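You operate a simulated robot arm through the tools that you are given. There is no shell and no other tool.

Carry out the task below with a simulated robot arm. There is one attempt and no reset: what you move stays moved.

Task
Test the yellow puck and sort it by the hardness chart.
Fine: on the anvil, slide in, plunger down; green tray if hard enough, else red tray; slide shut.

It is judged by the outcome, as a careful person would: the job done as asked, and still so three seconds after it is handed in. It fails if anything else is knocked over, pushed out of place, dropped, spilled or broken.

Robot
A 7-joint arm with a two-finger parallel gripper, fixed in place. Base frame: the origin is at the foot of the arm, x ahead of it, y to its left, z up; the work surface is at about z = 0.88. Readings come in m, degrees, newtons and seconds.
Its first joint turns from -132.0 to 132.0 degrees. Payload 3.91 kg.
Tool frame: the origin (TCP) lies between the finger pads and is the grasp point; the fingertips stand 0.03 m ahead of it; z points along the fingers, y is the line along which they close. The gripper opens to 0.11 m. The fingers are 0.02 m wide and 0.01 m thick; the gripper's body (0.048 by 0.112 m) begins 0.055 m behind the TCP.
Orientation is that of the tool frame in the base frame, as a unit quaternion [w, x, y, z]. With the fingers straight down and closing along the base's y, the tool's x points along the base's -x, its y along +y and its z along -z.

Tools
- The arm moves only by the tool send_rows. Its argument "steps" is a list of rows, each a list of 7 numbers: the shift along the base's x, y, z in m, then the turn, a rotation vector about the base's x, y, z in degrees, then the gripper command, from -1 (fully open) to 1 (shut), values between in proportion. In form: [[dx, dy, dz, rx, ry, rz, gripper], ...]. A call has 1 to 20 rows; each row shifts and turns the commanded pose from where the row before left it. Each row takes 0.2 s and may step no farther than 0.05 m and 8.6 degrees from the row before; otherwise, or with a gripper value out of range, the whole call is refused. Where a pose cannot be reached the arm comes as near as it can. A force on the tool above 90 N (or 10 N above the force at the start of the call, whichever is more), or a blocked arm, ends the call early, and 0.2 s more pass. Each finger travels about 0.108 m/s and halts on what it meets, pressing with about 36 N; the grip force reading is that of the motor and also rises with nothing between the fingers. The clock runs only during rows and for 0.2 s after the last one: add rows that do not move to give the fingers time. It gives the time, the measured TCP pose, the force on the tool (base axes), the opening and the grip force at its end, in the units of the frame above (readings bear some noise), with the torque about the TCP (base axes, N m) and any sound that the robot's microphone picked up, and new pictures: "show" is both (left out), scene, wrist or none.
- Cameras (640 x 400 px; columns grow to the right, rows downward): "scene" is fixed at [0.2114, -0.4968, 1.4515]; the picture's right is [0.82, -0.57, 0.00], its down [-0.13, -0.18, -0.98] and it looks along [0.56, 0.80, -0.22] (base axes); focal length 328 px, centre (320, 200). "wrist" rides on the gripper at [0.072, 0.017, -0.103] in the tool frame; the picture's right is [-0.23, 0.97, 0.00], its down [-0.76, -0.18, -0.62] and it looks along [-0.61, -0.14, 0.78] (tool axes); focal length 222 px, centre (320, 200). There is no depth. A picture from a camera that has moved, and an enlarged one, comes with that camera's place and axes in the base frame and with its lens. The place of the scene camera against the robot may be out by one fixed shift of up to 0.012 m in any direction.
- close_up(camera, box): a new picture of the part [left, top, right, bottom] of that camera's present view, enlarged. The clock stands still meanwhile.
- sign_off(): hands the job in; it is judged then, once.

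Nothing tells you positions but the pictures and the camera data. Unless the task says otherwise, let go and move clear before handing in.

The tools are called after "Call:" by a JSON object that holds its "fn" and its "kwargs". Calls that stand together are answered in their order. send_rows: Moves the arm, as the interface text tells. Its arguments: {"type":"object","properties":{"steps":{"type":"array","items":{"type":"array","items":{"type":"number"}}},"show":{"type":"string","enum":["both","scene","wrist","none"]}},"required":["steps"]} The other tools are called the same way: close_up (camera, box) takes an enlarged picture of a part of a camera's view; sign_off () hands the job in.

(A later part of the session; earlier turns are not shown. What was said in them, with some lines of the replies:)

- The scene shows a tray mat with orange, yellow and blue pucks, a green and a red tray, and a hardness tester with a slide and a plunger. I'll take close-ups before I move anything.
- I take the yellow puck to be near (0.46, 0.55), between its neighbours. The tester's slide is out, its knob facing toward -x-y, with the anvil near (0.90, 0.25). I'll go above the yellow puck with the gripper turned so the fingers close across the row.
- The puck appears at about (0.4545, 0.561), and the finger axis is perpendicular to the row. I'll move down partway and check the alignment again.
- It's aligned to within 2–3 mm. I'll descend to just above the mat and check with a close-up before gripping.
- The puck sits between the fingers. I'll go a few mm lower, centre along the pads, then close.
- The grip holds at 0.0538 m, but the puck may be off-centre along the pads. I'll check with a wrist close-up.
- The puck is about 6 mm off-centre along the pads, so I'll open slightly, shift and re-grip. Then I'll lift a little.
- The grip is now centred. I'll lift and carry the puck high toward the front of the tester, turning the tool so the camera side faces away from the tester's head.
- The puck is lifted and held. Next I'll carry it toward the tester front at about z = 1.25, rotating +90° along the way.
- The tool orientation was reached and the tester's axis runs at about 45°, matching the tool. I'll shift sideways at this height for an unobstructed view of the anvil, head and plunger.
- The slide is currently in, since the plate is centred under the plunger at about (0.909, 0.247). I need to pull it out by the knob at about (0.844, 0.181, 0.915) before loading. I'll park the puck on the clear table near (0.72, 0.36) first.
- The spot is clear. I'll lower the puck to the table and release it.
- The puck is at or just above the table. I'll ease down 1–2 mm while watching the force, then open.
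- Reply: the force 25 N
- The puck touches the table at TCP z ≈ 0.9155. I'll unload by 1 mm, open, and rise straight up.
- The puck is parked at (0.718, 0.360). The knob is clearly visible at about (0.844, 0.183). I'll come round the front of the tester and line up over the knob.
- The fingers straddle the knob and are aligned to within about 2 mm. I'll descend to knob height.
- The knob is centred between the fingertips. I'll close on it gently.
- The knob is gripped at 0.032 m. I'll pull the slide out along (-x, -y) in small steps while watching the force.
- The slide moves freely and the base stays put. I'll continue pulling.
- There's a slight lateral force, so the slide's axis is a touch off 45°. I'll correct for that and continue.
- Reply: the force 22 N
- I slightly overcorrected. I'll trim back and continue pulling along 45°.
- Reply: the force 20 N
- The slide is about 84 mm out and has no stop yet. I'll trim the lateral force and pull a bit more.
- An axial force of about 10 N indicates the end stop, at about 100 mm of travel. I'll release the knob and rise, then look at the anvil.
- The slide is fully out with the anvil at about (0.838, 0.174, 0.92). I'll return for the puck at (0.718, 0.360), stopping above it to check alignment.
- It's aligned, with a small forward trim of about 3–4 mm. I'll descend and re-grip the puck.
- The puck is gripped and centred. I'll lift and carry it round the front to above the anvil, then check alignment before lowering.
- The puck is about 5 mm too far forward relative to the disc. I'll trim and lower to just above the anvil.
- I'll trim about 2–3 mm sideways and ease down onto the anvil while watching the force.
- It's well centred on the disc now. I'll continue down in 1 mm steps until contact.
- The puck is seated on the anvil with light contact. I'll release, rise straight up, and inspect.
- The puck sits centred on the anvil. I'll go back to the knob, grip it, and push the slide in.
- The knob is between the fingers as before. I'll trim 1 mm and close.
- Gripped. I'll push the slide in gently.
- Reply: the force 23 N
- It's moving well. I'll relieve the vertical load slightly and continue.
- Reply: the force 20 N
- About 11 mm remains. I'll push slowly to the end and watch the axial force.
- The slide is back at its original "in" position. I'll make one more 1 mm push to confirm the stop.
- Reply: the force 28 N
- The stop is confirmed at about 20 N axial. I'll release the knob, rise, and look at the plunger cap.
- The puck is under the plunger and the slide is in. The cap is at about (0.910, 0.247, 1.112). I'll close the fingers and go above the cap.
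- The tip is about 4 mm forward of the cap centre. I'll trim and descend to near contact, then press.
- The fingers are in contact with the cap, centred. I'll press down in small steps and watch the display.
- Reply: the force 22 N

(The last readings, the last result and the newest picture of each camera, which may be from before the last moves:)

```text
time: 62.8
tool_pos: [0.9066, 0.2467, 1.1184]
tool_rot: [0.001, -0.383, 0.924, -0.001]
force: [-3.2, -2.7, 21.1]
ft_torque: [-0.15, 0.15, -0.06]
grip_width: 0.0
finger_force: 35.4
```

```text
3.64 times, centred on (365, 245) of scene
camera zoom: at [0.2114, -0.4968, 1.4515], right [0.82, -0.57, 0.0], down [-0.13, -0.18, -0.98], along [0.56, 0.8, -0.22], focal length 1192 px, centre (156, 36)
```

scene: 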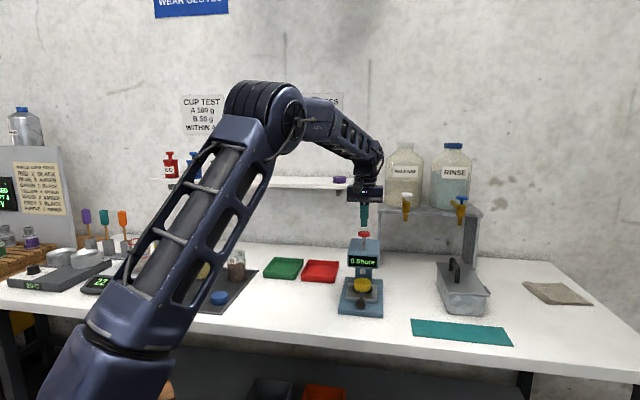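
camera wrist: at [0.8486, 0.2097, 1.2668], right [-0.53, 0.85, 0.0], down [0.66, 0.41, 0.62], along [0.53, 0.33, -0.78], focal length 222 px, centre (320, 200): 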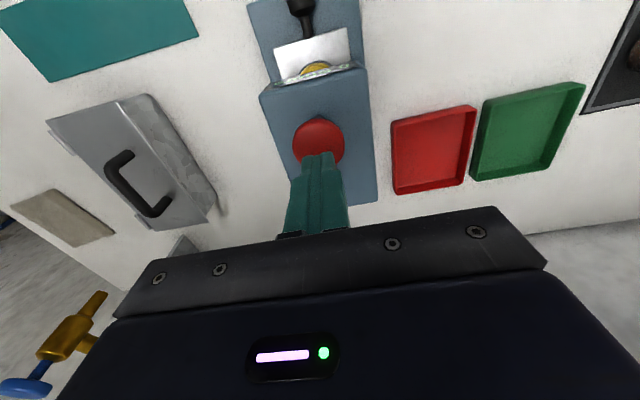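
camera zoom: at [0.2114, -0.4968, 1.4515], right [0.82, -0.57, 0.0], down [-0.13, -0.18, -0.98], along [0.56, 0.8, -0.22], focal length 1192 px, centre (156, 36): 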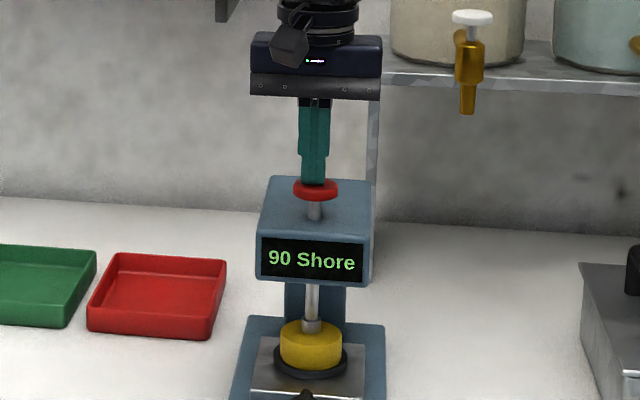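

The display reads 90 Shore. I'll hold for a moment to confirm the reading is stable.

Call:
{"fn": "send_rows", "kwargs": {"steps": [[0, 0, -0.0005, 0, 0, 0, 1], [0, 0, 0, 0, 0, 0, 1], [0, 0, 0, 0, 0, 0, 1], [0, 0, 0, 0, 0, 0, 1], [0, 0, 0, 0, 0, 0, 1]], "show": "scene"}}

Call:
{"fn": "close_up", "kwargs": {"camera": "scene", "box": [340, 240, 390, 280]}}

```text
time: 64.0
tool_pos: [0.908, 0.247, 1.119]
tool_rot: [0.001, -0.382, 0.924, -0.001]
force: [0.6, -8.3, 38.1]
ft_torque: [-0.27, 0.01, 0.0]
grip_width: 0.0
finger_force: 36.1
```

scene: 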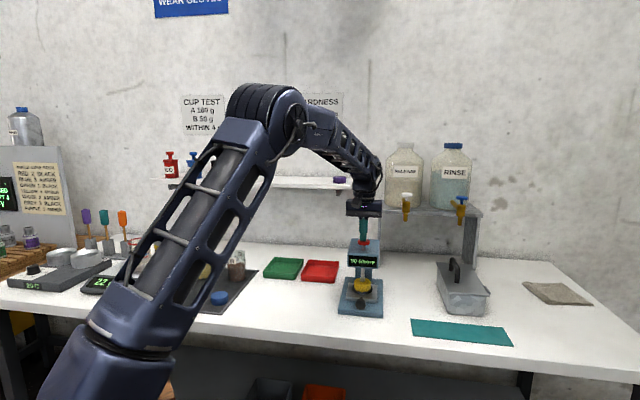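

```text
10.00 times, centred on (365, 260) of scene
camera zoom: at [0.2114, -0.4968, 1.4515], right [0.82, -0.57, 0.0], down [-0.13, -0.18, -0.98], along [0.56, 0.8, -0.22], focal length 3278 px, centre (-130, -400)
```

zoom: 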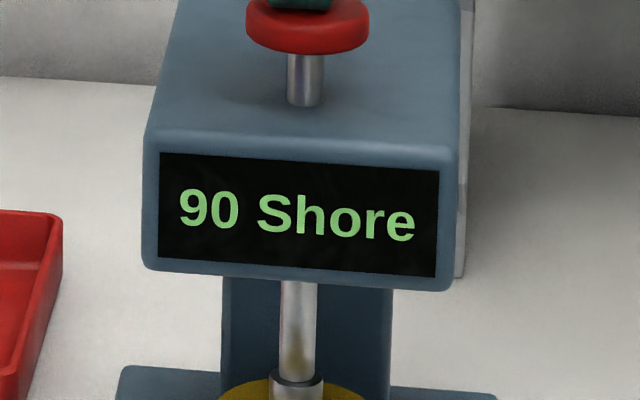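

The reading is stable at 90 Shore, and the chart asks for 80 Shore or more, so the yellow puck goes in the green tray. I'll raise off the plunger and return in front of the knob.

Call:
{"fn": "send_rows", "kwargs": {"steps": [[0, 0, 0.008, 0, 0, 0, 1], [0, 0, 0.012, 0, 0, 0, 1], [0, 0, 0.02, 0, 0, 0, 1], [0, 0, 0.045, 0, 0, 0, 1], [0, 0, 0.035, 0, 0, 0, 1], [-0.032, -0.033, 0, 0, 0, 0, 1], [-0.032, -0.034, 0, 0, 0, 0, 0], [0, 0, 0, 0, 0, 0, -0.4], [0, 0, 0, 0, 0, 0, -0.4], [0, 0, 0, 0, 0, 0, -0.4]], "show": "both"}}

Call:
{"fn": "close_up", "kwargs": {"camera": "scene", "box": [320, 220, 410, 330]}}

Call:
{"fn": "close_up", "kwargs": {"camera": "wrist", "box": [220, 40, 440, 180]}}

```text
time: 66.2
tool_pos: [0.8451, 0.1785, 1.2368]
tool_rot: [0.0, -0.382, 0.924, 0.0]
force: [-0.3, -0.4, 0.7]
ft_torque: [-0.02, -0.03, 0.0]
grip_width: 0.0768
finger_force: 0.1
camera wrist: at [0.7804, 0.1405, 1.3393], right [-0.53, 0.85, 0.0], down [0.66, 0.41, 0.62], along [0.53, 0.33, -0.78], focal length 222 px, centre (320, 200)
```

scene: 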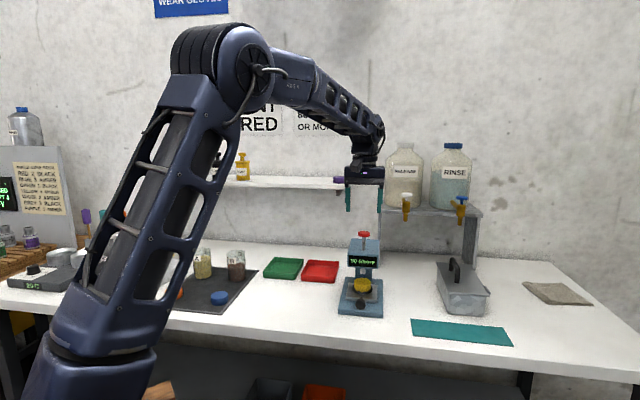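
wrist: 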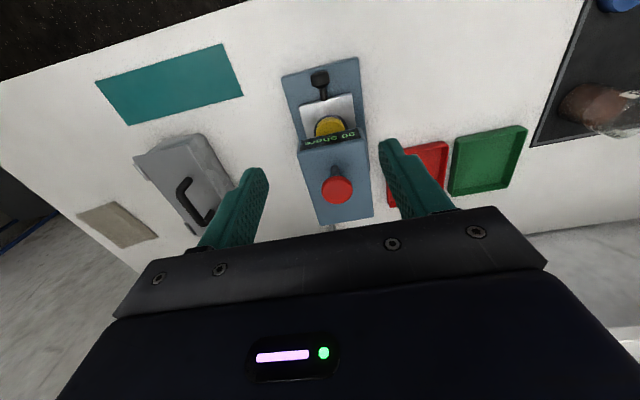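

```text
3.64 times, centred on (365, 275) of scene
camera zoom: at [0.2114, -0.4968, 1.4515], right [0.82, -0.57, 0.0], down [-0.13, -0.18, -0.98], along [0.56, 0.8, -0.22], focal length 1192 px, centre (156, -73)
```

zoom: 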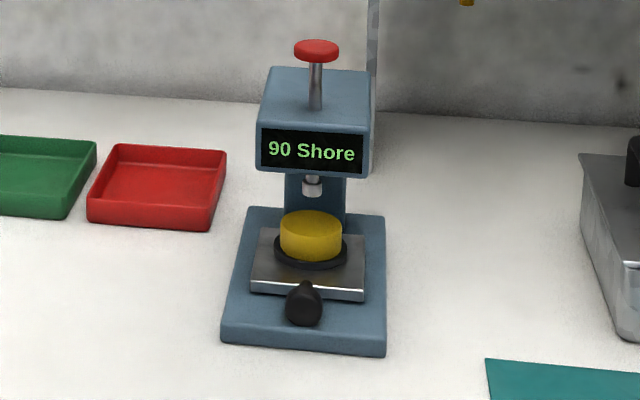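

```text
2.86 times, centred on (330, 110) of wrist
camera zoom: at [0.7804, 0.1405, 1.3393], right [-0.53, 0.85, 0.0], down [0.66, 0.41, 0.62], along [0.53, 0.33, -0.78], focal length 635 px, centre (291, 457)
```

zoom: 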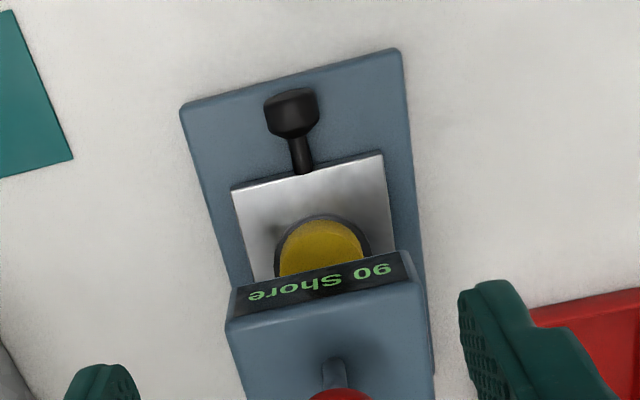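

The plunger is back up and the display holds 90. I'll descend to the knob again.

Call:
{"fn": "send_rows", "kwargs": {"steps": [[-0.0008, 0.0008, -0.045, 0, 0, 0, -0.4], [0, 0, -0.045, 0, 0, 0, -0.4], [0, 0, -0.045, 0, 0, 0, -0.4], [0, 0, -0.045, 0, 0, 0, -0.4], [0, 0, -0.045, 0, 0, 0, -0.4], [0, 0, -0.04, 0, 0, 0, -0.4], [0, 0, -0.02, 0, 0, 0, -0.4], [0, 0, -0.012, 0, 0, 0, -0.4], [0, 0, 0, 0, 0, 0, -0.4]], "show": "wrist"}}

Call:
{"fn": "close_up", "kwargs": {"camera": "wrist", "box": [220, 90, 440, 230]}}

```text
time: 68.2
tool_pos: [0.8432, 0.1819, 0.9399]
tool_rot: [0.0, -0.383, 0.924, 0.0]
force: [-0.6, -0.1, 0.5]
ft_torque: [-0.01, -0.02, -0.02]
grip_width: 0.0773
finger_force: 0.1
camera wrist: at [0.7795, 0.1427, 1.0417], right [-0.53, 0.85, 0.0], down [0.66, 0.41, 0.62], along [0.53, 0.33, -0.78], focal length 222 px, centre (320, 200)
```

wrist: 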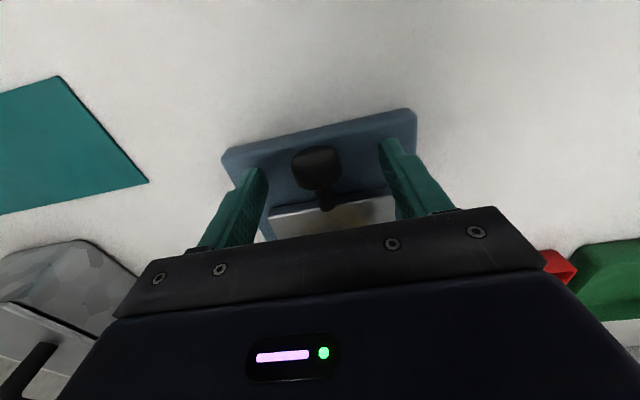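

```text
2.86 times, centred on (330, 160) of wrist
camera zoom: at [0.7795, 0.1427, 1.0417], right [-0.53, 0.85, 0.0], down [0.66, 0.41, 0.62], along [0.53, 0.33, -0.78], focal length 635 px, centre (291, 314)
```

zoom: 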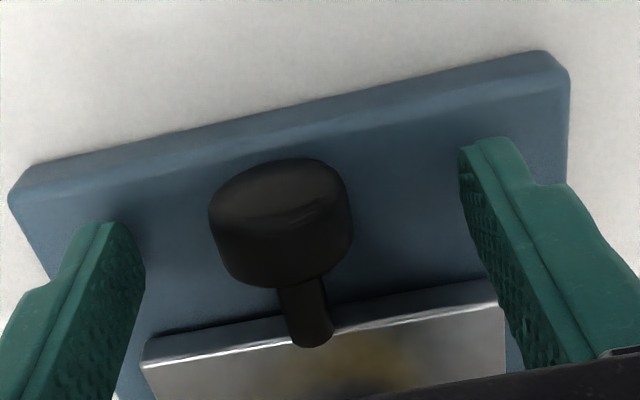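

I'll trim about 2 mm sideways and close on the knob.

Call:
{"fn": "send_rows", "kwargs": {"steps": [[0.0013, -0.0017, -0.0012, 0, 0, 0, -0.4], [0, 0, 0, 0, 0, 0, 0], [0, 0, 0, 0, 0, 0, 0.3], [0, 0, 0, 0, 0, 0, 0.6], [0, 0, 0, 0, 0, 0, 1], [0, 0, 0, 0, 0, 0, 1]], "show": "none"}}

```text
time: 69.6
tool_pos: [0.8446, 0.1816, 0.9378]
tool_rot: [0.001, -0.382, 0.924, -0.001]
force: [-1.6, 0.4, -1.7]
ft_torque: [0.09, -0.01, -0.01]
grip_width: 0.0315
finger_force: 45.3
```

The knob is gripped. I'll pull the slide out gently so the puck doesn't shift.

Call:
{"fn": "send_rows", "kwargs": {"steps": [[-0.003, -0.003, 0, 0, 0, 0, 1], [-0.005, -0.005, 0, 0, 0, 0, 1], [-0.006, -0.006, 0, 0, 0, 0, 1], [-0.004, -0.004, 0, 0, 0, 0, 1], [0, 0, 0, 0, 0, 0, 1]], "show": "none"}}

Call:
{"fn": "close_up", "kwargs": {"camera": "scene", "box": [320, 220, 410, 330]}}

```text
time: 70.8
tool_pos: [0.8267, 0.1614, 0.937]
tool_rot: [0.0, -0.383, 0.924, 0.0]
force: [-4.7, 5.0, -0.3]
ft_torque: [-0.02, 0.19, 0.04]
grip_width: 0.0316
finger_force: 45.0
```

```text
3.64 times, centred on (365, 275) of scene
camera zoom: at [0.2114, -0.4968, 1.4515], right [0.82, -0.57, 0.0], down [-0.13, -0.18, -0.98], along [0.56, 0.8, -0.22], focal length 1192 px, centre (156, -73)
```

zoom: 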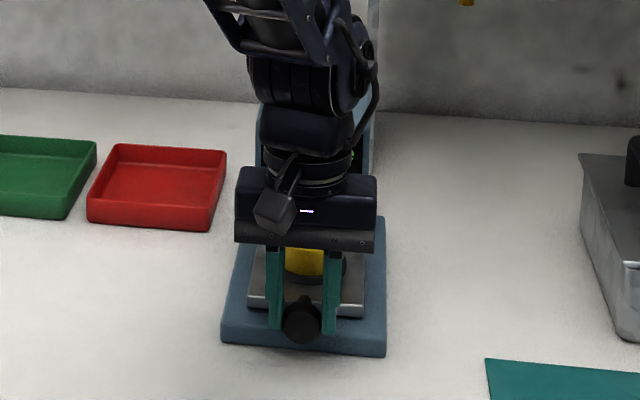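

Call:
{"fn": "send_rows", "kwargs": {"steps": [[-0.0053, -0.0047, 0, 0, 0, 0, 1], [-0.006, -0.006, 0, 0, 0, 0, 1], [-0.006, -0.006, 0, 0, 0, 0, 1], [-0.004, -0.004, 0, 0, 0, 0, 1], [0, 0, 0, 0, 0, 0, 1]], "show": "none"}}

```text
time: 72.0
tool_pos: [0.8059, 0.1404, 0.9376]
tool_rot: [0.0, -0.383, 0.924, 0.0]
force: [-7.3, 8.5, -6.4]
ft_torque: [0.48, -0.14, -0.12]
grip_width: 0.0316
finger_force: 44.6
```

Call:
{"fn": "send_rows", "kwargs": {"steps": [[-0.0053, -0.0047, -0.0002, 0, 0, 0, 1], [-0.006, -0.006, 0, 0, 0, 0, 1], [-0.006, -0.006, 0, 0, 0, 0, 1], [-0.004, -0.004, 0, 0, 0, 0, 1], [0, 0, 0, 0, 0, 0, 1]], "show": "none"}}

Call:
{"fn": "close_up", "kwargs": {"camera": "scene", "box": [320, 220, 410, 330]}}

```text
time: 73.2
tool_pos: [0.7849, 0.1199, 0.9376]
tool_rot: [0.001, -0.383, 0.924, 0.0]
force: [-7.5, 7.6, -1.0]
ft_torque: [0.11, 0.24, 0.06]
grip_width: 0.0314
finger_force: 45.3
```

```text
3.64 times, centred on (365, 275) of scene
camera zoom: at [0.2114, -0.4968, 1.4515], right [0.82, -0.57, 0.0], down [-0.13, -0.18, -0.98], along [0.56, 0.8, -0.22], focal length 1192 px, centre (156, -73)
```

zoom: 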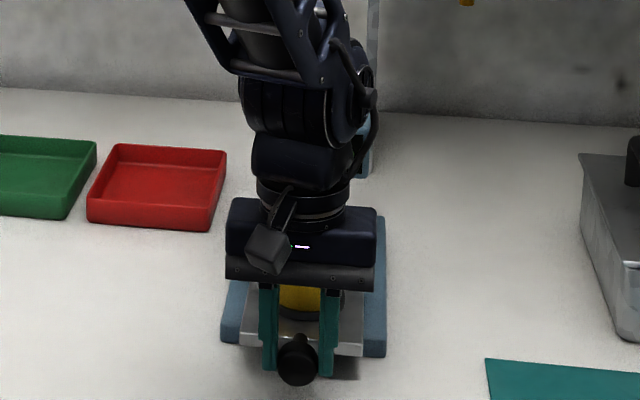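

Call:
{"fn": "send_rows", "kwargs": {"steps": [[-0.0053, -0.0047, 0, 0, 0, 0, 1], [-0.004, -0.004, 0, 0, 0, 0, 1], [-0.0022, -0.0022, 0, 0, 0, 0, 1], [0, 0, 0, 0, 0, 0, 1]], "show": "none"}}

```text
time: 74.2
tool_pos: [0.7744, 0.1094, 0.9367]
tool_rot: [0.0, -0.382, 0.924, 0.0]
force: [16.8, 11.9, -11.3]
ft_torque: [0.41, -0.59, -0.03]
grip_width: 0.032
finger_force: 45.1
```

The slide is fully out. I'll unload, release, and rise to look at the puck.

Call:
{"fn": "send_rows", "kwargs": {"steps": [[0.0008, 0.0008, 0, 0, 0, 0, 1], [0, 0, 0, 0, 0, 0, 0.2], [0, 0, 0, 0, 0, 0, -0.2], [0, 0, 0, 0, 0, 0, -0.4], [0, 0, 0, 0, 0, 0, -0.4], [0, 0, 0.03, 0, 0, 0, -0.4], [0, 0, 0.045, 0, 0, 0, -0.4], [0, 0, 0.045, 0, 0, 0, -0.4], [0, 0, 0, 0, 0, 0, -0.4]], "show": "wrist"}}

Call:
{"fn": "close_up", "kwargs": {"camera": "wrist", "box": [220, 90, 440, 230]}}

Call:
{"fn": "close_up", "kwargs": {"camera": "scene", "box": [320, 220, 410, 330]}}

```text
time: 76.2
tool_pos: [0.7723, 0.1089, 1.06]
tool_rot: [0.001, -0.383, 0.924, 0.0]
force: [1.2, 0.0, 0.8]
ft_torque: [0.04, 0.05, 0.02]
grip_width: 0.0769
finger_force: 0.0
camera wrist: at [0.7081, 0.0704, 1.1632], right [-0.53, 0.85, 0.0], down [0.66, 0.41, 0.62], along [0.53, 0.33, -0.78], focal length 222 px, centre (320, 200)
```

wrist: 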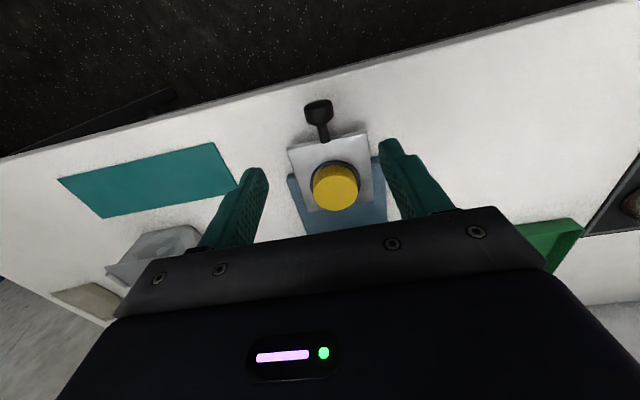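

```text
2.86 times, centred on (330, 160) of wrist
camera zoom: at [0.7081, 0.0704, 1.1632], right [-0.53, 0.85, 0.0], down [0.66, 0.41, 0.62], along [0.53, 0.33, -0.78], focal length 635 px, centre (291, 314)
```

zoom: 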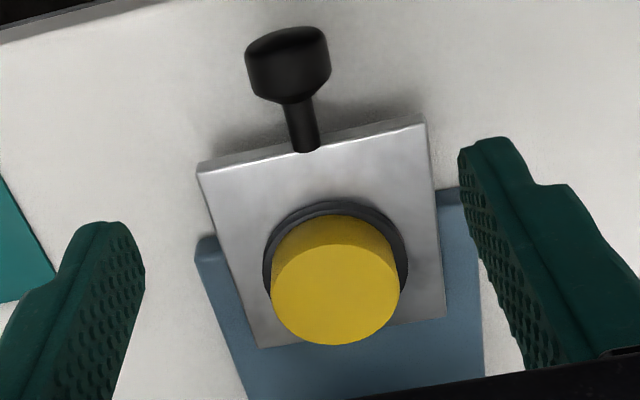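

```text
3.64 times, centred on (365, 275) of scene
camera zoom: at [0.2114, -0.4968, 1.4515], right [0.82, -0.57, 0.0], down [-0.13, -0.18, -0.98], along [0.56, 0.8, -0.22], focal length 1192 px, centre (156, -73)
```

zoom: 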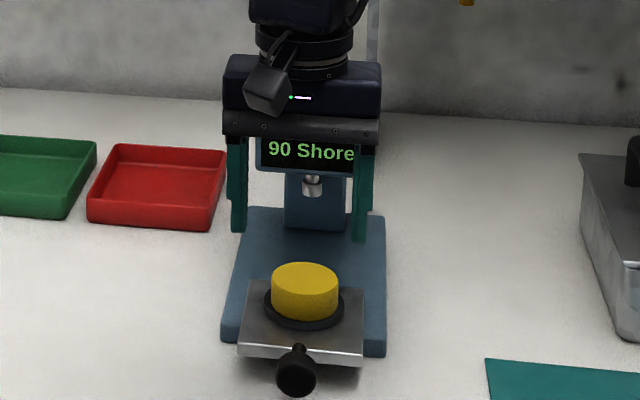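

The puck is still centred on the anvil at about (0.838, 0.173). I'll move over it and check alignment.

Call:
{"fn": "send_rows", "kwargs": {"steps": [[0.0328, 0.0322, 0, 0, 0, 0, -0.6], [0.0328, 0.0322, 0, 0, 0, 0, -0.6], [0, 0, -0.045, 0, 0, 0, -0.6], [0, 0, 0, 0, 0, 0, -0.6]], "show": "wrist"}}

Call:
{"fn": "close_up", "kwargs": {"camera": "wrist", "box": [220, 90, 440, 230]}}

```text
time: 77.2
tool_pos: [0.8387, 0.1731, 1.0136]
tool_rot: [0.0, -0.383, 0.924, 0.0]
force: [0.2, -0.3, 0.5]
ft_torque: [0.01, -0.02, 0.04]
grip_width: 0.0881
finger_force: 0.0
camera wrist: at [0.7744, 0.1339, 1.1167], right [-0.53, 0.85, 0.0], down [0.66, 0.41, 0.62], along [0.53, 0.33, -0.78], focal length 222 px, centre (320, 200)
```

wrist: 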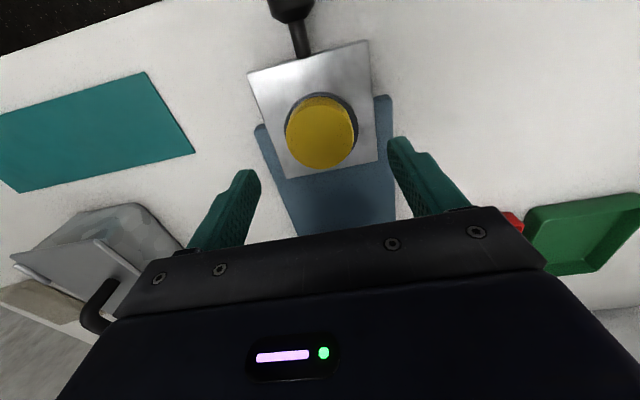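

```text
2.86 times, centred on (330, 160) of wrist
camera zoom: at [0.7744, 0.1339, 1.1167], right [-0.53, 0.85, 0.0], down [0.66, 0.41, 0.62], along [0.53, 0.33, -0.78], focal length 635 px, centre (291, 314)
```

zoom: 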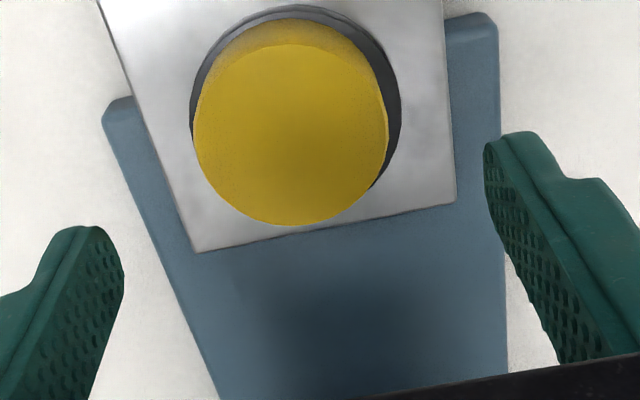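

It's aligned to within 2 mm. I'll descend to the same grip height and close.

Call:
{"fn": "send_rows", "kwargs": {"steps": [[-0.0015, -0.0005, -0.03, 0, 0, 0, -0.6], [0, 0, -0.018, 0, 0, 0, -0.6], [0, 0, -0.008, 0, 0, 0, -0.6], [0, 0, 0, 0, 0, 0, -0.6], [0, 0, 0, 0, 0, 0, 0], [0, 0, 0, 0, 0, 0, 0.4], [0, 0, 0, 0, 0, 0, 1], [0, 0, 0, 0, 0, 0, 1], [0, 0, 0, 0, 0, 0, 1]], "show": "wrist"}}

Call:
{"fn": "close_up", "kwargs": {"camera": "scene", "box": [335, 260, 395, 330]}}

```text
time: 79.2
tool_pos: [0.8374, 0.1726, 0.9571]
tool_rot: [-0.001, -0.382, 0.924, 0.0]
force: [-0.1, 0.5, 0.3]
ft_torque: [0.01, 0.0, -0.02]
grip_width: 0.0543
finger_force: 36.1
camera wrist: at [0.7733, 0.1339, 1.0597], right [-0.53, 0.85, 0.0], down [0.66, 0.41, 0.62], along [0.53, 0.33, -0.78], focal length 222 px, centre (320, 200)
```

wrist: 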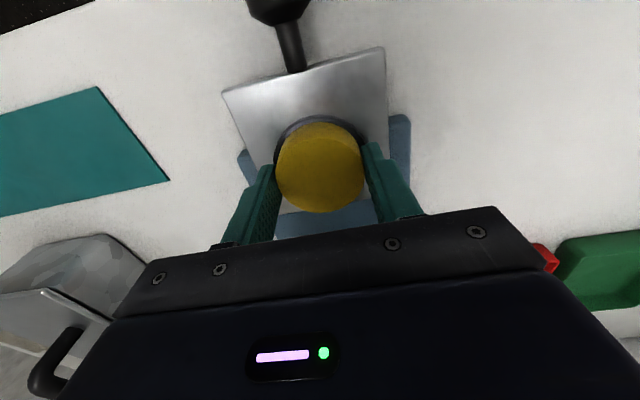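

```text
5.71 times, centred on (365, 295) of scene
camera zoom: at [0.2114, -0.4968, 1.4515], right [0.82, -0.57, 0.0], down [-0.13, -0.18, -0.98], along [0.56, 0.8, -0.22], focal length 1873 px, centre (63, -343)
```

zoom: 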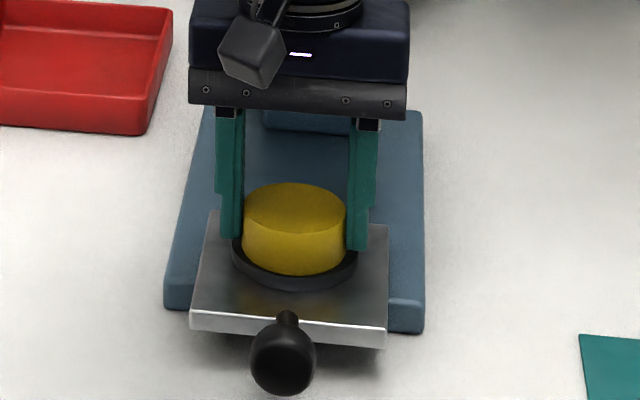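

The puck is gripped at 0.054 m. I'll lift, back away from the head, and carry it toward the green tray at about (0.797, 0.587).

Call:
{"fn": "send_rows", "kwargs": {"steps": [[0, 0, 0.03, 0, 0, 0, 1], [0, 0, 0.045, 0, 0, 0, 1], [0, 0, 0.045, 0, 0, 0, 1], [-0.033, -0.033, 0.01, 0, 0, 0, 1], [-0.016, 0.0385, 0.01, 0, 0, 0, 1], [-0.016, 0.0385, 0, 0, 0, 0, 1], [-0.016, 0.0385, 0, 0, 0, 0, 1], [-0.016, 0.0385, 0, 0, 0, 0, 1], [-0.016, 0.0385, 0, 0, 0, 0, 1], [0.006, 0.042, 0, 0, 0, 0, 1], [0.006, 0.042, 0, 0, 0, 0, 1], [0.006, 0.042, 0, 0, 0, 0, 1], [0.006, 0.042, 0, 0, 0, 0, 1], [0, 0, 0, 0, 0, 0, 1]], "show": "both"}}

```text
time: 82.2
tool_pos: [0.7501, 0.5025, 1.0976]
tool_rot: [0.001, -0.382, 0.924, 0.0]
force: [-0.4, -0.5, -0.3]
ft_torque: [0.01, -0.01, 0.02]
grip_width: 0.0543
finger_force: 35.5
camera wrist: at [0.6864, 0.4618, 1.2007], right [-0.53, 0.85, 0.0], down [0.66, 0.41, 0.62], along [0.53, 0.33, -0.78], focal length 222 px, centre (320, 200)
```

scene: 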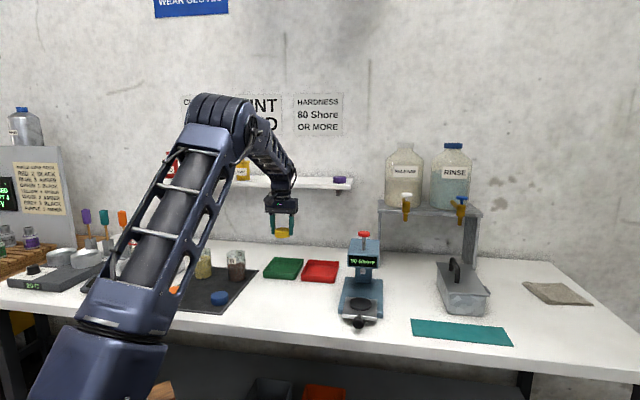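
wrist: 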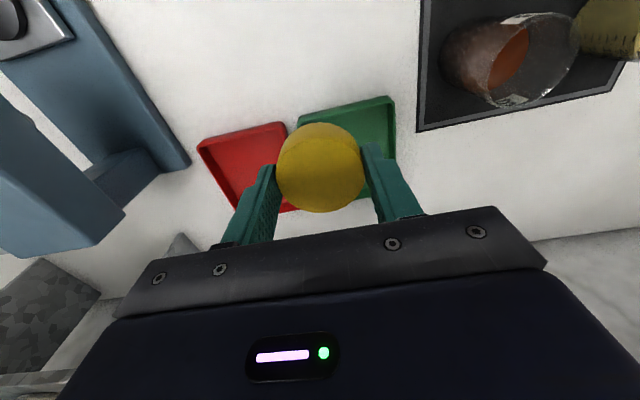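

The tray's corner estimates agree. I'll move over the tray's near-centre at about (0.781, 0.568) and descend partway to check.

Call:
{"fn": "send_rows", "kwargs": {"steps": [[0.0155, 0.033, 0, 0, 0, 0, 1], [0.0155, 0.0325, 0, 0, 0, 0, 1], [0, 0, -0.045, 0, 0, 0, 1], [0, 0, -0.04, 0, 0, 0, 1], [0, 0, 0, 0, 0, 0, 1]], "show": "both"}}

Call:
{"fn": "close_up", "kwargs": {"camera": "scene", "box": [240, 220, 350, 300]}}

Call:
{"fn": "close_up", "kwargs": {"camera": "wrist", "box": [180, 70, 460, 240]}}

```text
time: 83.4
tool_pos: [0.7793, 0.5649, 1.0152]
tool_rot: [0.0, -0.383, 0.924, 0.0]
force: [0.7, -0.7, -0.6]
ft_torque: [-0.03, 0.03, -0.01]
grip_width: 0.0544
finger_force: 35.7
camera wrist: at [0.7162, 0.5259, 1.1171], right [-0.53, 0.85, 0.0], down [0.66, 0.41, 0.62], along [0.53, 0.33, -0.78], focal length 222 px, centre (320, 200)
```

scene: 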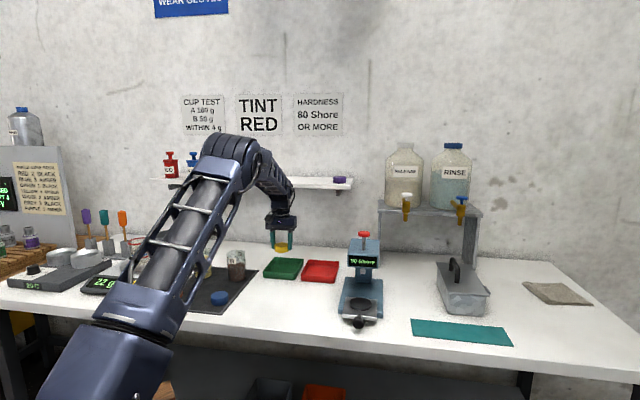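
wrist: 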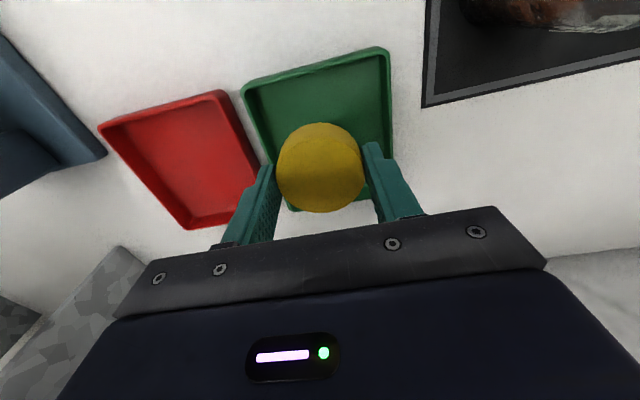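

```text
5.00 times, centred on (295, 260) of scene
camera zoom: at [0.2114, -0.4968, 1.4515], right [0.82, -0.57, 0.0], down [-0.13, -0.18, -0.98], along [0.56, 0.8, -0.22], focal length 1639 px, centre (445, -100)
```

zoom: 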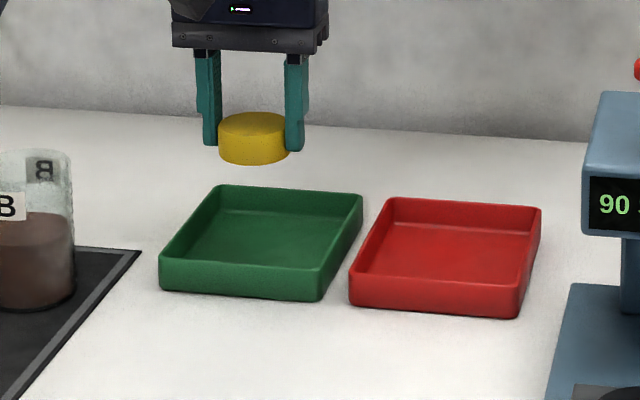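

```text
2.29 times, centred on (320, 155) of wrist
camera zoom: at [0.7162, 0.5259, 1.1171], right [-0.53, 0.85, 0.0], down [0.66, 0.41, 0.62], along [0.53, 0.33, -0.78], focal length 508 px, centre (320, 303)
```

zoom: 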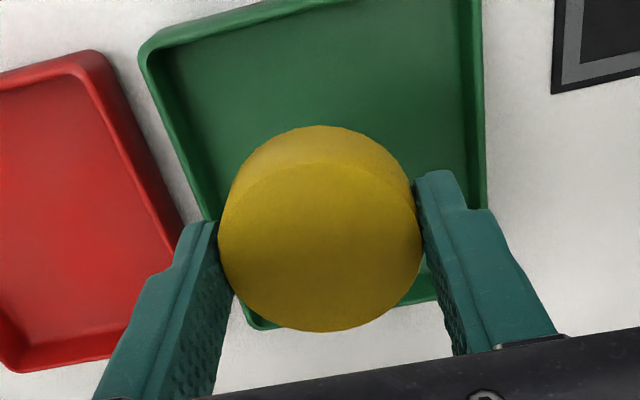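

The puck is laterally centred over the tray. I'll shift 7 mm further in, descend to near the tray floor, then feel for contact.

Call:
{"fn": "send_rows", "kwargs": {"steps": [[0.005, 0.005, -0.03, 0, 0, 0, 1], [0, 0, -0.03, 0, 0, 0, 1], [0, 0, -0.015, 0, 0, 0, 1], [0, 0, 0, 0, 0, 0, 1]], "show": "wrist"}}

Call:
{"fn": "close_up", "kwargs": {"camera": "scene", "box": [240, 220, 350, 300]}}

Call:
{"fn": "close_up", "kwargs": {"camera": "wrist", "box": [180, 70, 460, 240]}}

```text
time: 84.4
tool_pos: [0.7835, 0.5707, 0.9387]
tool_rot: [0.0, -0.383, 0.924, 0.0]
force: [0.0, -0.8, -0.7]
ft_torque: [0.0, -0.03, 0.02]
grip_width: 0.0545
finger_force: 35.7
camera wrist: at [0.7198, 0.532, 1.0402], right [-0.53, 0.85, 0.0], down [0.66, 0.41, 0.62], along [0.53, 0.33, -0.78], focal length 222 px, centre (320, 200)
```

wrist: 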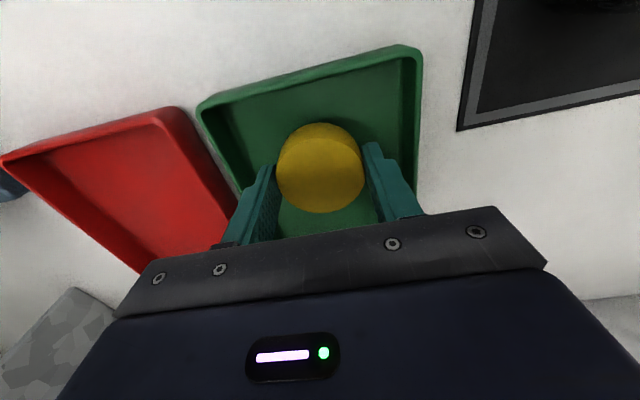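

```text
5.00 times, centred on (295, 260) of scene
camera zoom: at [0.2114, -0.4968, 1.4515], right [0.82, -0.57, 0.0], down [-0.13, -0.18, -0.98], along [0.56, 0.8, -0.22], focal length 1639 px, centre (445, -100)
```

zoom: 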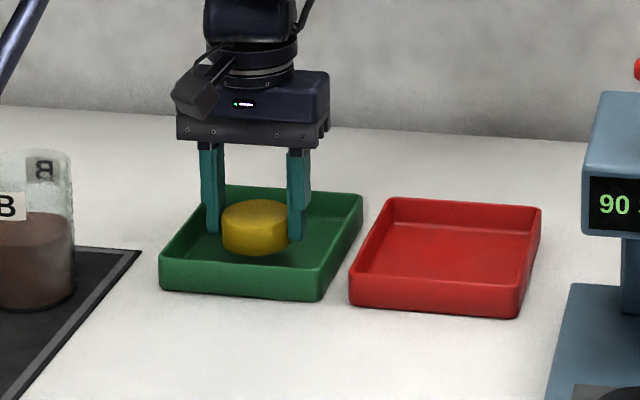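

```text
2.29 times, centred on (320, 155) of wrist
camera zoom: at [0.7198, 0.532, 1.0402], right [-0.53, 0.85, 0.0], down [0.66, 0.41, 0.62], along [0.53, 0.33, -0.78], focal length 508 px, centre (320, 303)
```

zoom: 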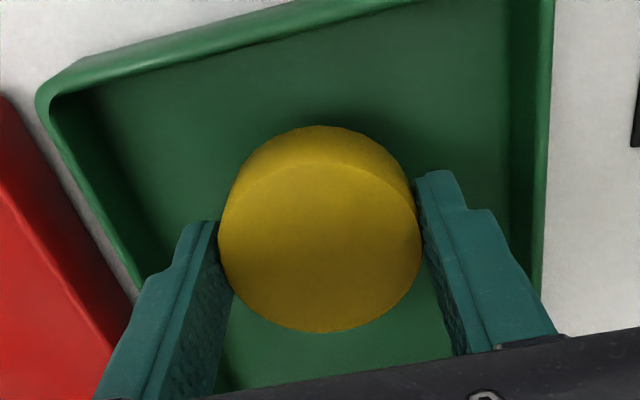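

The puck is inside the tray walls. I'll make a small lateral trim and lower to the tray floor.

Call:
{"fn": "send_rows", "kwargs": {"steps": [[-0.0015, 0.0015, -0.008, 0, 0, 0, 1], [0, 0, -0.004, 0, 0, 0, 1], [0, 0, -0.002, 0, 0, 0, 1], [0, 0, 0, 0, 0, 0, 1]], "show": "none"}}

```text
time: 85.4
tool_pos: [0.7828, 0.5723, 0.9233]
tool_rot: [0.0, -0.383, 0.924, 0.0]
force: [-0.4, -0.5, -0.2]
ft_torque: [0.02, -0.02, -0.02]
grip_width: 0.0546
finger_force: 35.9
```

Call:
{"fn": "send_rows", "kwargs": {"steps": [[0, 0, -0.001, 0, 0, 0, 1], [0, 0, -0.001, 0, 0, 0, 1], [0, 0, 0, 0, 0, 0, 1]], "show": "none"}}

```text
time: 86.2
tool_pos: [0.7827, 0.5724, 0.9202]
tool_rot: [0.0, -0.383, 0.924, 0.0]
force: [0.4, 0.1, -0.9]
ft_torque: [0.01, 0.03, 0.01]
grip_width: 0.0546
finger_force: 36.2
```

Call:
{"fn": "send_rows", "kwargs": {"steps": [[0, 0, -0.001, 0, 0, 0, 1], [0, 0, -0.001, 0, 0, 0, 1], [0, 0, 0, 0, 0, 0, 1]], "show": "none"}}

```text
time: 87.0
tool_pos: [0.7828, 0.5731, 0.9189]
tool_rot: [0.001, -0.382, 0.924, 0.0]
force: [-0.9, -1.6, 4.4]
ft_torque: [0.03, 0.11, 0.03]
grip_width: 0.0545
finger_force: 35.4
```

The puck touches the tray floor. I'll open just enough to release and rise straight up.

Call:
{"fn": "send_rows", "kwargs": {"steps": [[0, 0, 0, 0, 0, 0, 0.0], [0, 0, 0, 0, 0, 0, -0.15], [0, 0, 0, 0, 0, 0, -0.25], [0, 0, 0, 0, 0, 0, -0.25], [0, 0, 0.02, 0, 0, 0, -0.25], [0, 0, 0.04, 0, 0, 0, -0.25], [0, 0, 0.045, 0, 0, 0, -0.25], [0, 0, 0.045, 0, 0, 0, -0.25], [0, 0, 0.03, 0, 0, 0, -0.25], [0, 0, 0, 0, 0, 0, -0.25]], "show": "both"}}

Call:
{"fn": "close_up", "kwargs": {"camera": "scene", "box": [240, 220, 350, 300]}}

```text
time: 89.2
tool_pos: [0.7814, 0.5743, 1.0989]
tool_rot: [0.0, -0.383, 0.924, 0.0]
force: [0.0, -0.2, -0.2]
ft_torque: [0.02, 0.02, 0.0]
grip_width: 0.0687
finger_force: 0.0
camera wrist: at [0.7184, 0.5352, 1.2018], right [-0.53, 0.85, 0.0], down [0.66, 0.41, 0.62], along [0.53, 0.33, -0.78], focal length 222 px, centre (320, 200)
```

scene: 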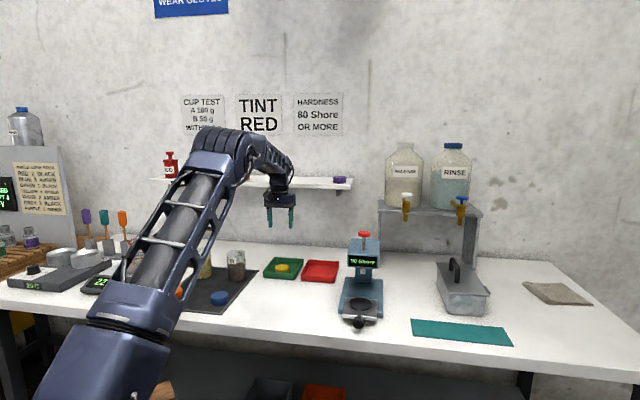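
wrist: 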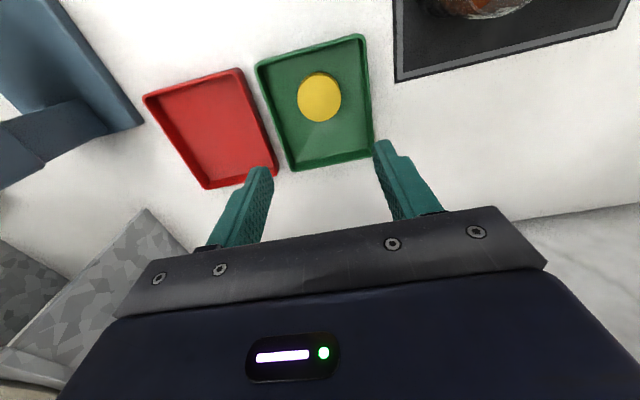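

```text
5.00 times, centred on (295, 260) of scene
camera zoom: at [0.2114, -0.4968, 1.4515], right [0.82, -0.57, 0.0], down [-0.13, -0.18, -0.98], along [0.56, 0.8, -0.22], focal length 1639 px, centre (445, -100)
```

zoom: 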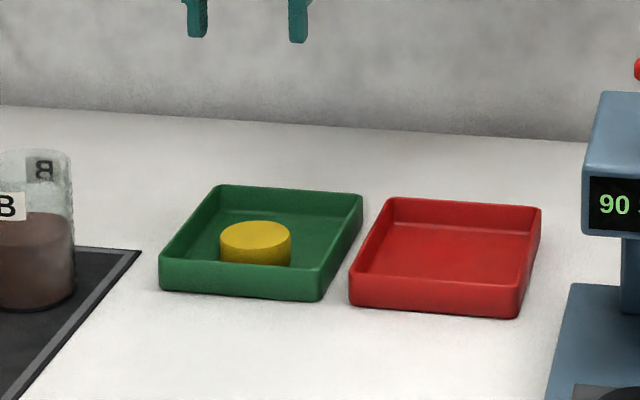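

The yellow puck lies flat in the green tray. I'll go back to the knob to shut the slide.

Call:
{"fn": "send_rows", "kwargs": {"steps": [[-0.0102, -0.039, 0, 0, 0, 0, -0.25], [-0.0102, -0.039, 0, 0, 0, 0, -0.25], [-0.0102, -0.039, 0, 0, 0, 0, -0.25], [-0.0102, -0.039, 0, 0, 0, 0, -0.4], [-0.0102, -0.039, 0, 0, 0, 0, -0.4], [-0.0102, -0.039, 0, 0, 0, 0, -0.4], [0.0091, -0.0386, 0, 0, 0, 0, -0.4], [0.0091, -0.0386, 0, 0, 0, 0, -0.4], [0.0091, -0.0386, 0, 0, 0, 0, -0.4], [0.0091, -0.0386, 0, 0, 0, 0, -0.4], [0.0091, -0.0386, 0, 0, 0, 0, -0.4], [0.0091, -0.0386, 0, 0, 0, 0, -0.4], [0, 0, 0, 0, 0, 0, -0.4]], "show": "both"}}

Call:
{"fn": "close_up", "kwargs": {"camera": "wrist", "box": [220, 90, 440, 230]}}

```text
time: 92.0
tool_pos: [0.7749, 0.1068, 1.0978]
tool_rot: [0.0, -0.384, 0.923, 0.0]
force: [-0.1, 0.7, 0.2]
ft_torque: [-0.02, 0.0, 0.01]
grip_width: 0.0769
finger_force: 0.0
camera wrist: at [0.7113, 0.0674, 1.201], right [-0.53, 0.85, 0.0], down [0.66, 0.41, 0.62], along [0.53, 0.33, -0.78], focal length 222 px, centre (320, 200)
```

scene: 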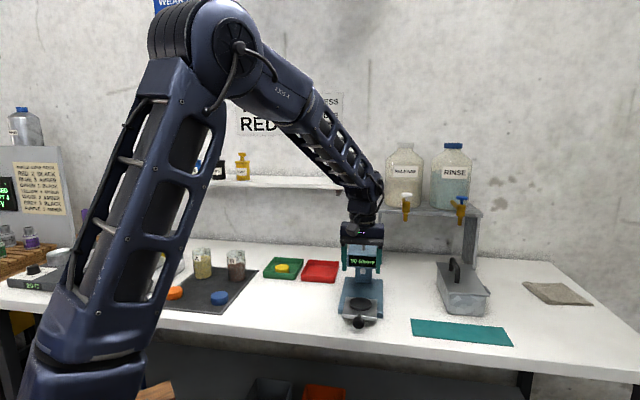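
wrist: 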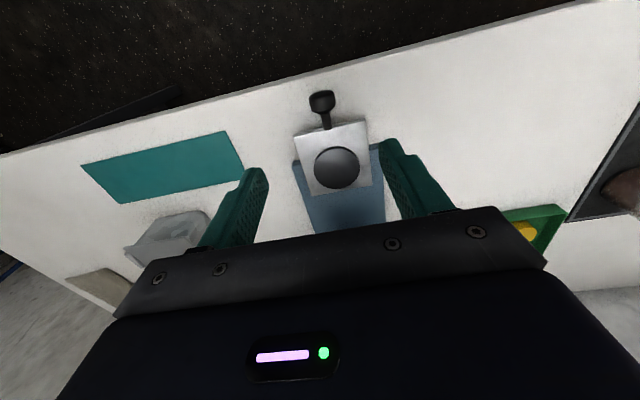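

```text
2.86 times, centred on (330, 160) of wrist
camera zoom: at [0.7113, 0.0674, 1.201], right [-0.53, 0.85, 0.0], down [0.66, 0.41, 0.62], along [0.53, 0.33, -0.78], focal length 635 px, centre (291, 314)
```

zoom: 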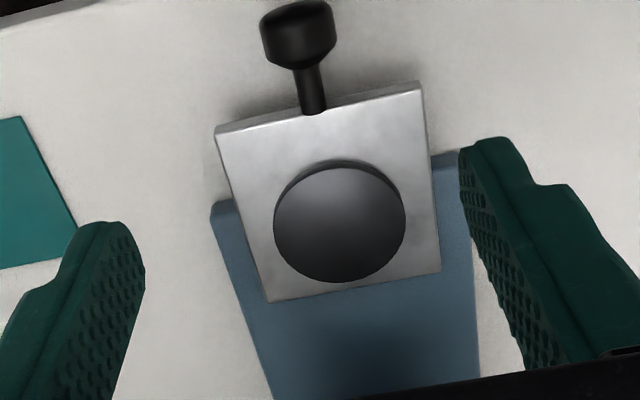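

The knob is directly below. I'll trim slightly, descend and grip.

Call:
{"fn": "send_rows", "kwargs": {"steps": [[-0.0012, 0.0022, -0.045, 0, 0, 0, -0.4], [0, 0, -0.045, 0, 0, 0, -0.4], [0, 0, -0.04, 0, 0, 0, -0.4], [0, 0, -0.02, 0, 0, 0, -0.4], [0, 0, -0.01, 0, 0, 0, -0.4], [0, 0, 0, 0, 0, 0, -0.4]], "show": "wrist"}}

Call:
{"fn": "close_up", "kwargs": {"camera": "wrist", "box": [220, 90, 440, 230]}}

```text
time: 93.4
tool_pos: [0.7765, 0.1098, 0.9382]
tool_rot: [0.0, -0.383, 0.924, 0.0]
force: [-0.5, 1.2, 0.5]
ft_torque: [0.03, -0.01, 0.01]
grip_width: 0.0767
finger_force: 0.1
camera wrist: at [0.712, 0.0699, 1.0413], right [-0.53, 0.85, 0.0], down [0.66, 0.41, 0.62], along [0.53, 0.33, -0.78], focal length 222 px, centre (320, 200)
```

wrist: 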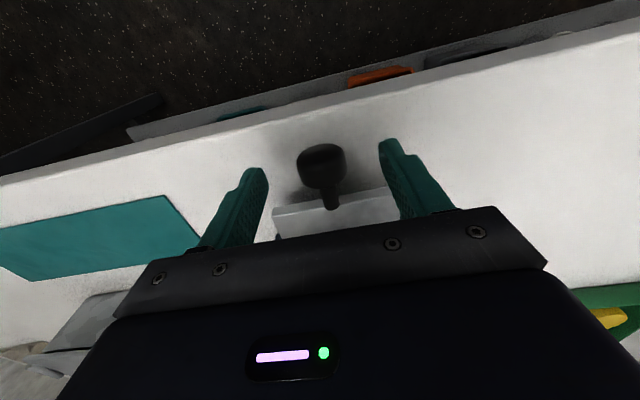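

```text
2.86 times, centred on (330, 160) of wrist
camera zoom: at [0.712, 0.0699, 1.0413], right [-0.53, 0.85, 0.0], down [0.66, 0.41, 0.62], along [0.53, 0.33, -0.78], focal length 635 px, centre (291, 314)
```

zoom: 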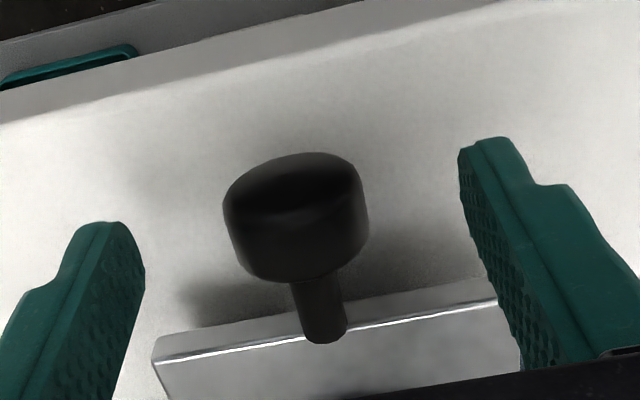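

Call:
{"fn": "send_rows", "kwargs": {"steps": [[-0.002, -0.0018, 0, 0, 0, 0, -0.4], [0, 0, 0, 0, 0, 0, 0], [0, 0, 0, 0, 0, 0, 0.3], [0, 0, 0, 0, 0, 0, 0.6], [0, 0, 0, 0, 0, 0, 1], [0, 0, 0, 0, 0, 0, 1]], "show": "none"}}

```text
time: 94.8
tool_pos: [0.7734, 0.1075, 0.9373]
tool_rot: [-0.001, -0.383, 0.924, 0.0]
force: [-7.6, 7.4, 0.6]
ft_torque: [0.16, 0.22, 0.04]
grip_width: 0.0313
finger_force: 45.0
```

The knob is gripped again. I'll push the slide shut in gentle stages.

Call:
{"fn": "send_rows", "kwargs": {"steps": [[0.0035, 0.0045, 0, 0, 0, 0, 1], [0.006, 0.006, 0, 0, 0, 0, 1], [0.006, 0.006, 0, 0, 0, 0, 1], [0.005, 0.005, 0, 0, 0, 0, 1], [0, 0, 0, 0, 0, 0, 1]], "show": "none"}}

```text
time: 96.0
tool_pos: [0.7941, 0.1296, 0.9382]
tool_rot: [0.0, -0.383, 0.924, 0.0]
force: [0.2, 1.1, -5.6]
ft_torque: [-0.02, 0.09, -0.01]
grip_width: 0.0316
finger_force: 45.1
```

Call:
{"fn": "send_rows", "kwargs": {"steps": [[0.006, 0.006, -0.0002, 0, 0, 0, 1], [0.006, 0.006, 0, 0, 0, 0, 1], [0.006, 0.006, 0, 0, 0, 0, 1], [0.005, 0.005, 0, 0, 0, 0, 1], [0, 0, 0, 0, 0, 0, 1]], "show": "none"}}

```text
time: 97.2
tool_pos: [0.8158, 0.1535, 0.9382]
tool_rot: [0.0, -0.383, 0.924, 0.0]
force: [-0.2, 1.4, -5.8]
ft_torque: [0.14, -0.14, -0.09]
grip_width: 0.0315
finger_force: 45.7
```

Call:
{"fn": "send_rows", "kwargs": {"steps": [[0.006, 0.006, -0.0002, 0, 0, 0, 1], [0.006, 0.006, 0, 0, 0, 0, 1], [0.006, 0.006, 0, 0, 0, 0, 1], [0.004, 0.004, 0, 0, 0, 0, 1], [0, 0, 0, 0, 0, 0, 1]], "show": "none"}}

```text
time: 98.4
tool_pos: [0.8398, 0.1743, 0.9383]
tool_rot: [0.0, -0.383, 0.924, 0.0]
force: [-5.6, 5.9, -8.5]
ft_torque: [0.3, 0.04, 0.02]
grip_width: 0.0316
finger_force: 44.9
```

Call:
{"fn": "send_rows", "kwargs": {"steps": [[0.0018, 0.0024, 0, 0, 0, 0, 1], [0.002, 0.002, 0, 0, 0, 0, 1], [0.001, 0.001, 0, 0, 0, 0, 1], [0, 0, 0, 0, 0, 0, 1]], "show": "none"}}

```text
time: 99.4
tool_pos: [0.8438, 0.1796, 0.9377]
tool_rot: [-0.001, -0.384, 0.923, -0.001]
force: [-12.2, -6.8, -9.1]
ft_torque: [-0.34, 0.45, -0.1]
grip_width: 0.0314
finger_force: 44.9
```

The axial load shows the stop is reached, at the same position as when it was fully in. I'll give one small final push, unload, release, and rise clear.

Call:
{"fn": "send_rows", "kwargs": {"steps": [[0.0005, 0.0005, 0, 0, 0, 0, 1], [-0.0005, -0.0005, 0, 0, 0, 0, 1], [0, 0, 0, 0, 0, 0, 0.2], [0, 0, 0, 0, 0, 0, -0.2], [0, 0, 0, 0, 0, 0, -0.4], [0, 0, 0, 0, 0, 0, -0.4], [0, 0, 0.03, 0, 0, 0, -0.4], [0, 0, 0.045, 0, 0, 0, -0.4], [0, 0, 0.045, 0, 0, 0, -0.4], [0, 0, 0.045, 0, 0, 0, -0.4], [-0.03, -0.03, 0.02, 0, 0, 0, -0.4], [-0.03, -0.03, 0.02, 0, 0, 0, -0.4], [-0.045, 0.01, 0.01, 0, 0, 0, -0.4], [-0.045, 0.01, 0.01, 0, 0, 0, -0.4], [0, 0, 0, 0, 0, 0, -0.4]], "show": "both"}}

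Call:
{"fn": "close_up", "kwargs": {"camera": "scene", "box": [240, 220, 420, 330]}}

Call:
{"fn": "close_up", "kwargs": {"camera": "scene", "box": [320, 220, 410, 330]}}

```text
time: 102.6
tool_pos: [0.6947, 0.141, 1.1621]
tool_rot: [0.0, -0.383, 0.924, 0.0]
force: [-0.2, -0.1, 0.1]
ft_torque: [-0.03, 0.0, 0.02]
grip_width: 0.0769
finger_force: 0.0
camera wrist: at [0.6316, 0.1022, 1.2653], right [-0.53, 0.85, 0.0], down [0.66, 0.41, 0.62], along [0.53, 0.33, -0.78], focal length 222 px, centre (320, 200)
```

scene: 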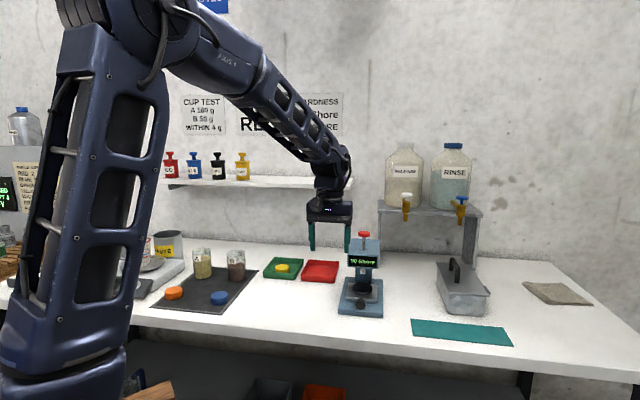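
wrist: 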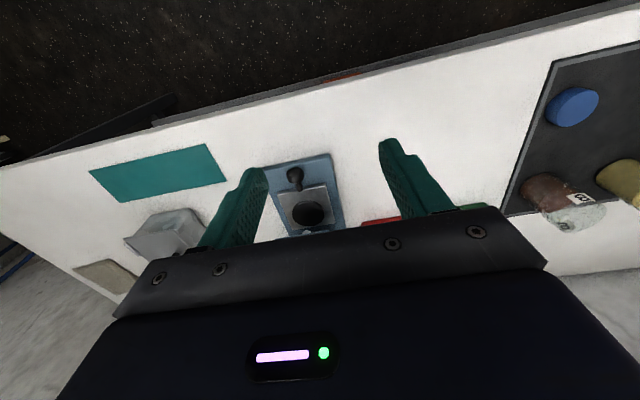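

```text
3.56 times, centred on (330, 275) of scene
camera zoom: at [0.2114, -0.4968, 1.4515], right [0.82, -0.57, 0.0], down [-0.13, -0.18, -0.98], along [0.56, 0.8, -0.22], focal length 1166 px, centre (284, -67)
```

zoom: 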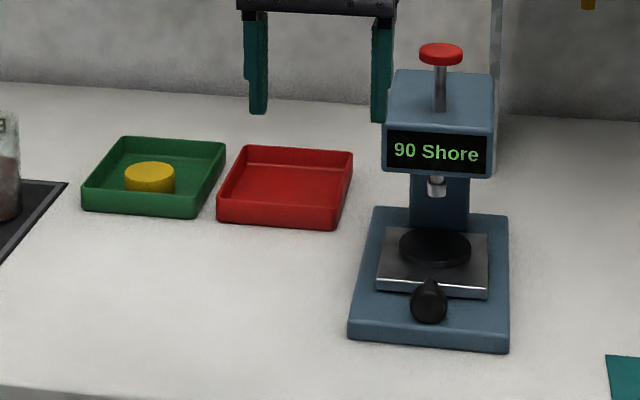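

```text
3.64 times, centred on (365, 275) of scene
camera zoom: at [0.2114, -0.4968, 1.4515], right [0.82, -0.57, 0.0], down [-0.13, -0.18, -0.98], along [0.56, 0.8, -0.22], focal length 1192 px, centre (156, -73)
```

zoom: 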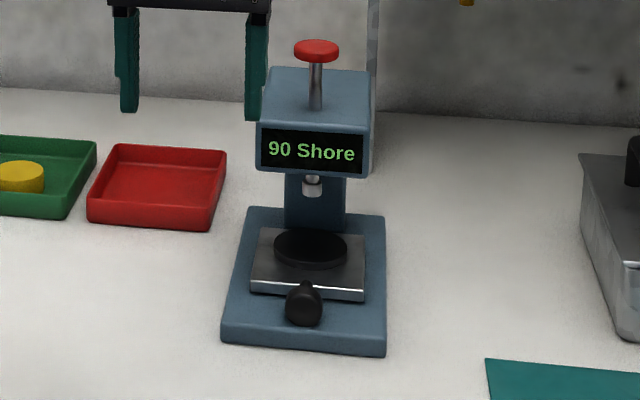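

The yellow puck read 90 Shore against a limit of 80 and is lying flat in the green tray. The slide is shut, the plunger is up, nothing else has moved, and the gripper is open and clear, so I'm handing in.

Call:
{"fn": "sign_off", "kwargs": {}}

```text
The job is handed in.
```

The yellow puck tested at 90 Shore. The chart asks for 80 or more, so it passed and is now in the green tray.

- **Test:** I put the puck on the anvil, pushed the slide in and pressed the plunger. The reading stayed at 90 while I held the plunger down.
- **Slide:** It was already in at the start, so I pulled it out to load the puck and again to take it off. It is now shut against its stop, and the plunger is back up.
- **Parking:** While I opened the slide the first time, I set the puck down on a clear bit of table.
- **End state:** Nothing else looked moved in the last pictures. The gripper is open and clear of the bench.
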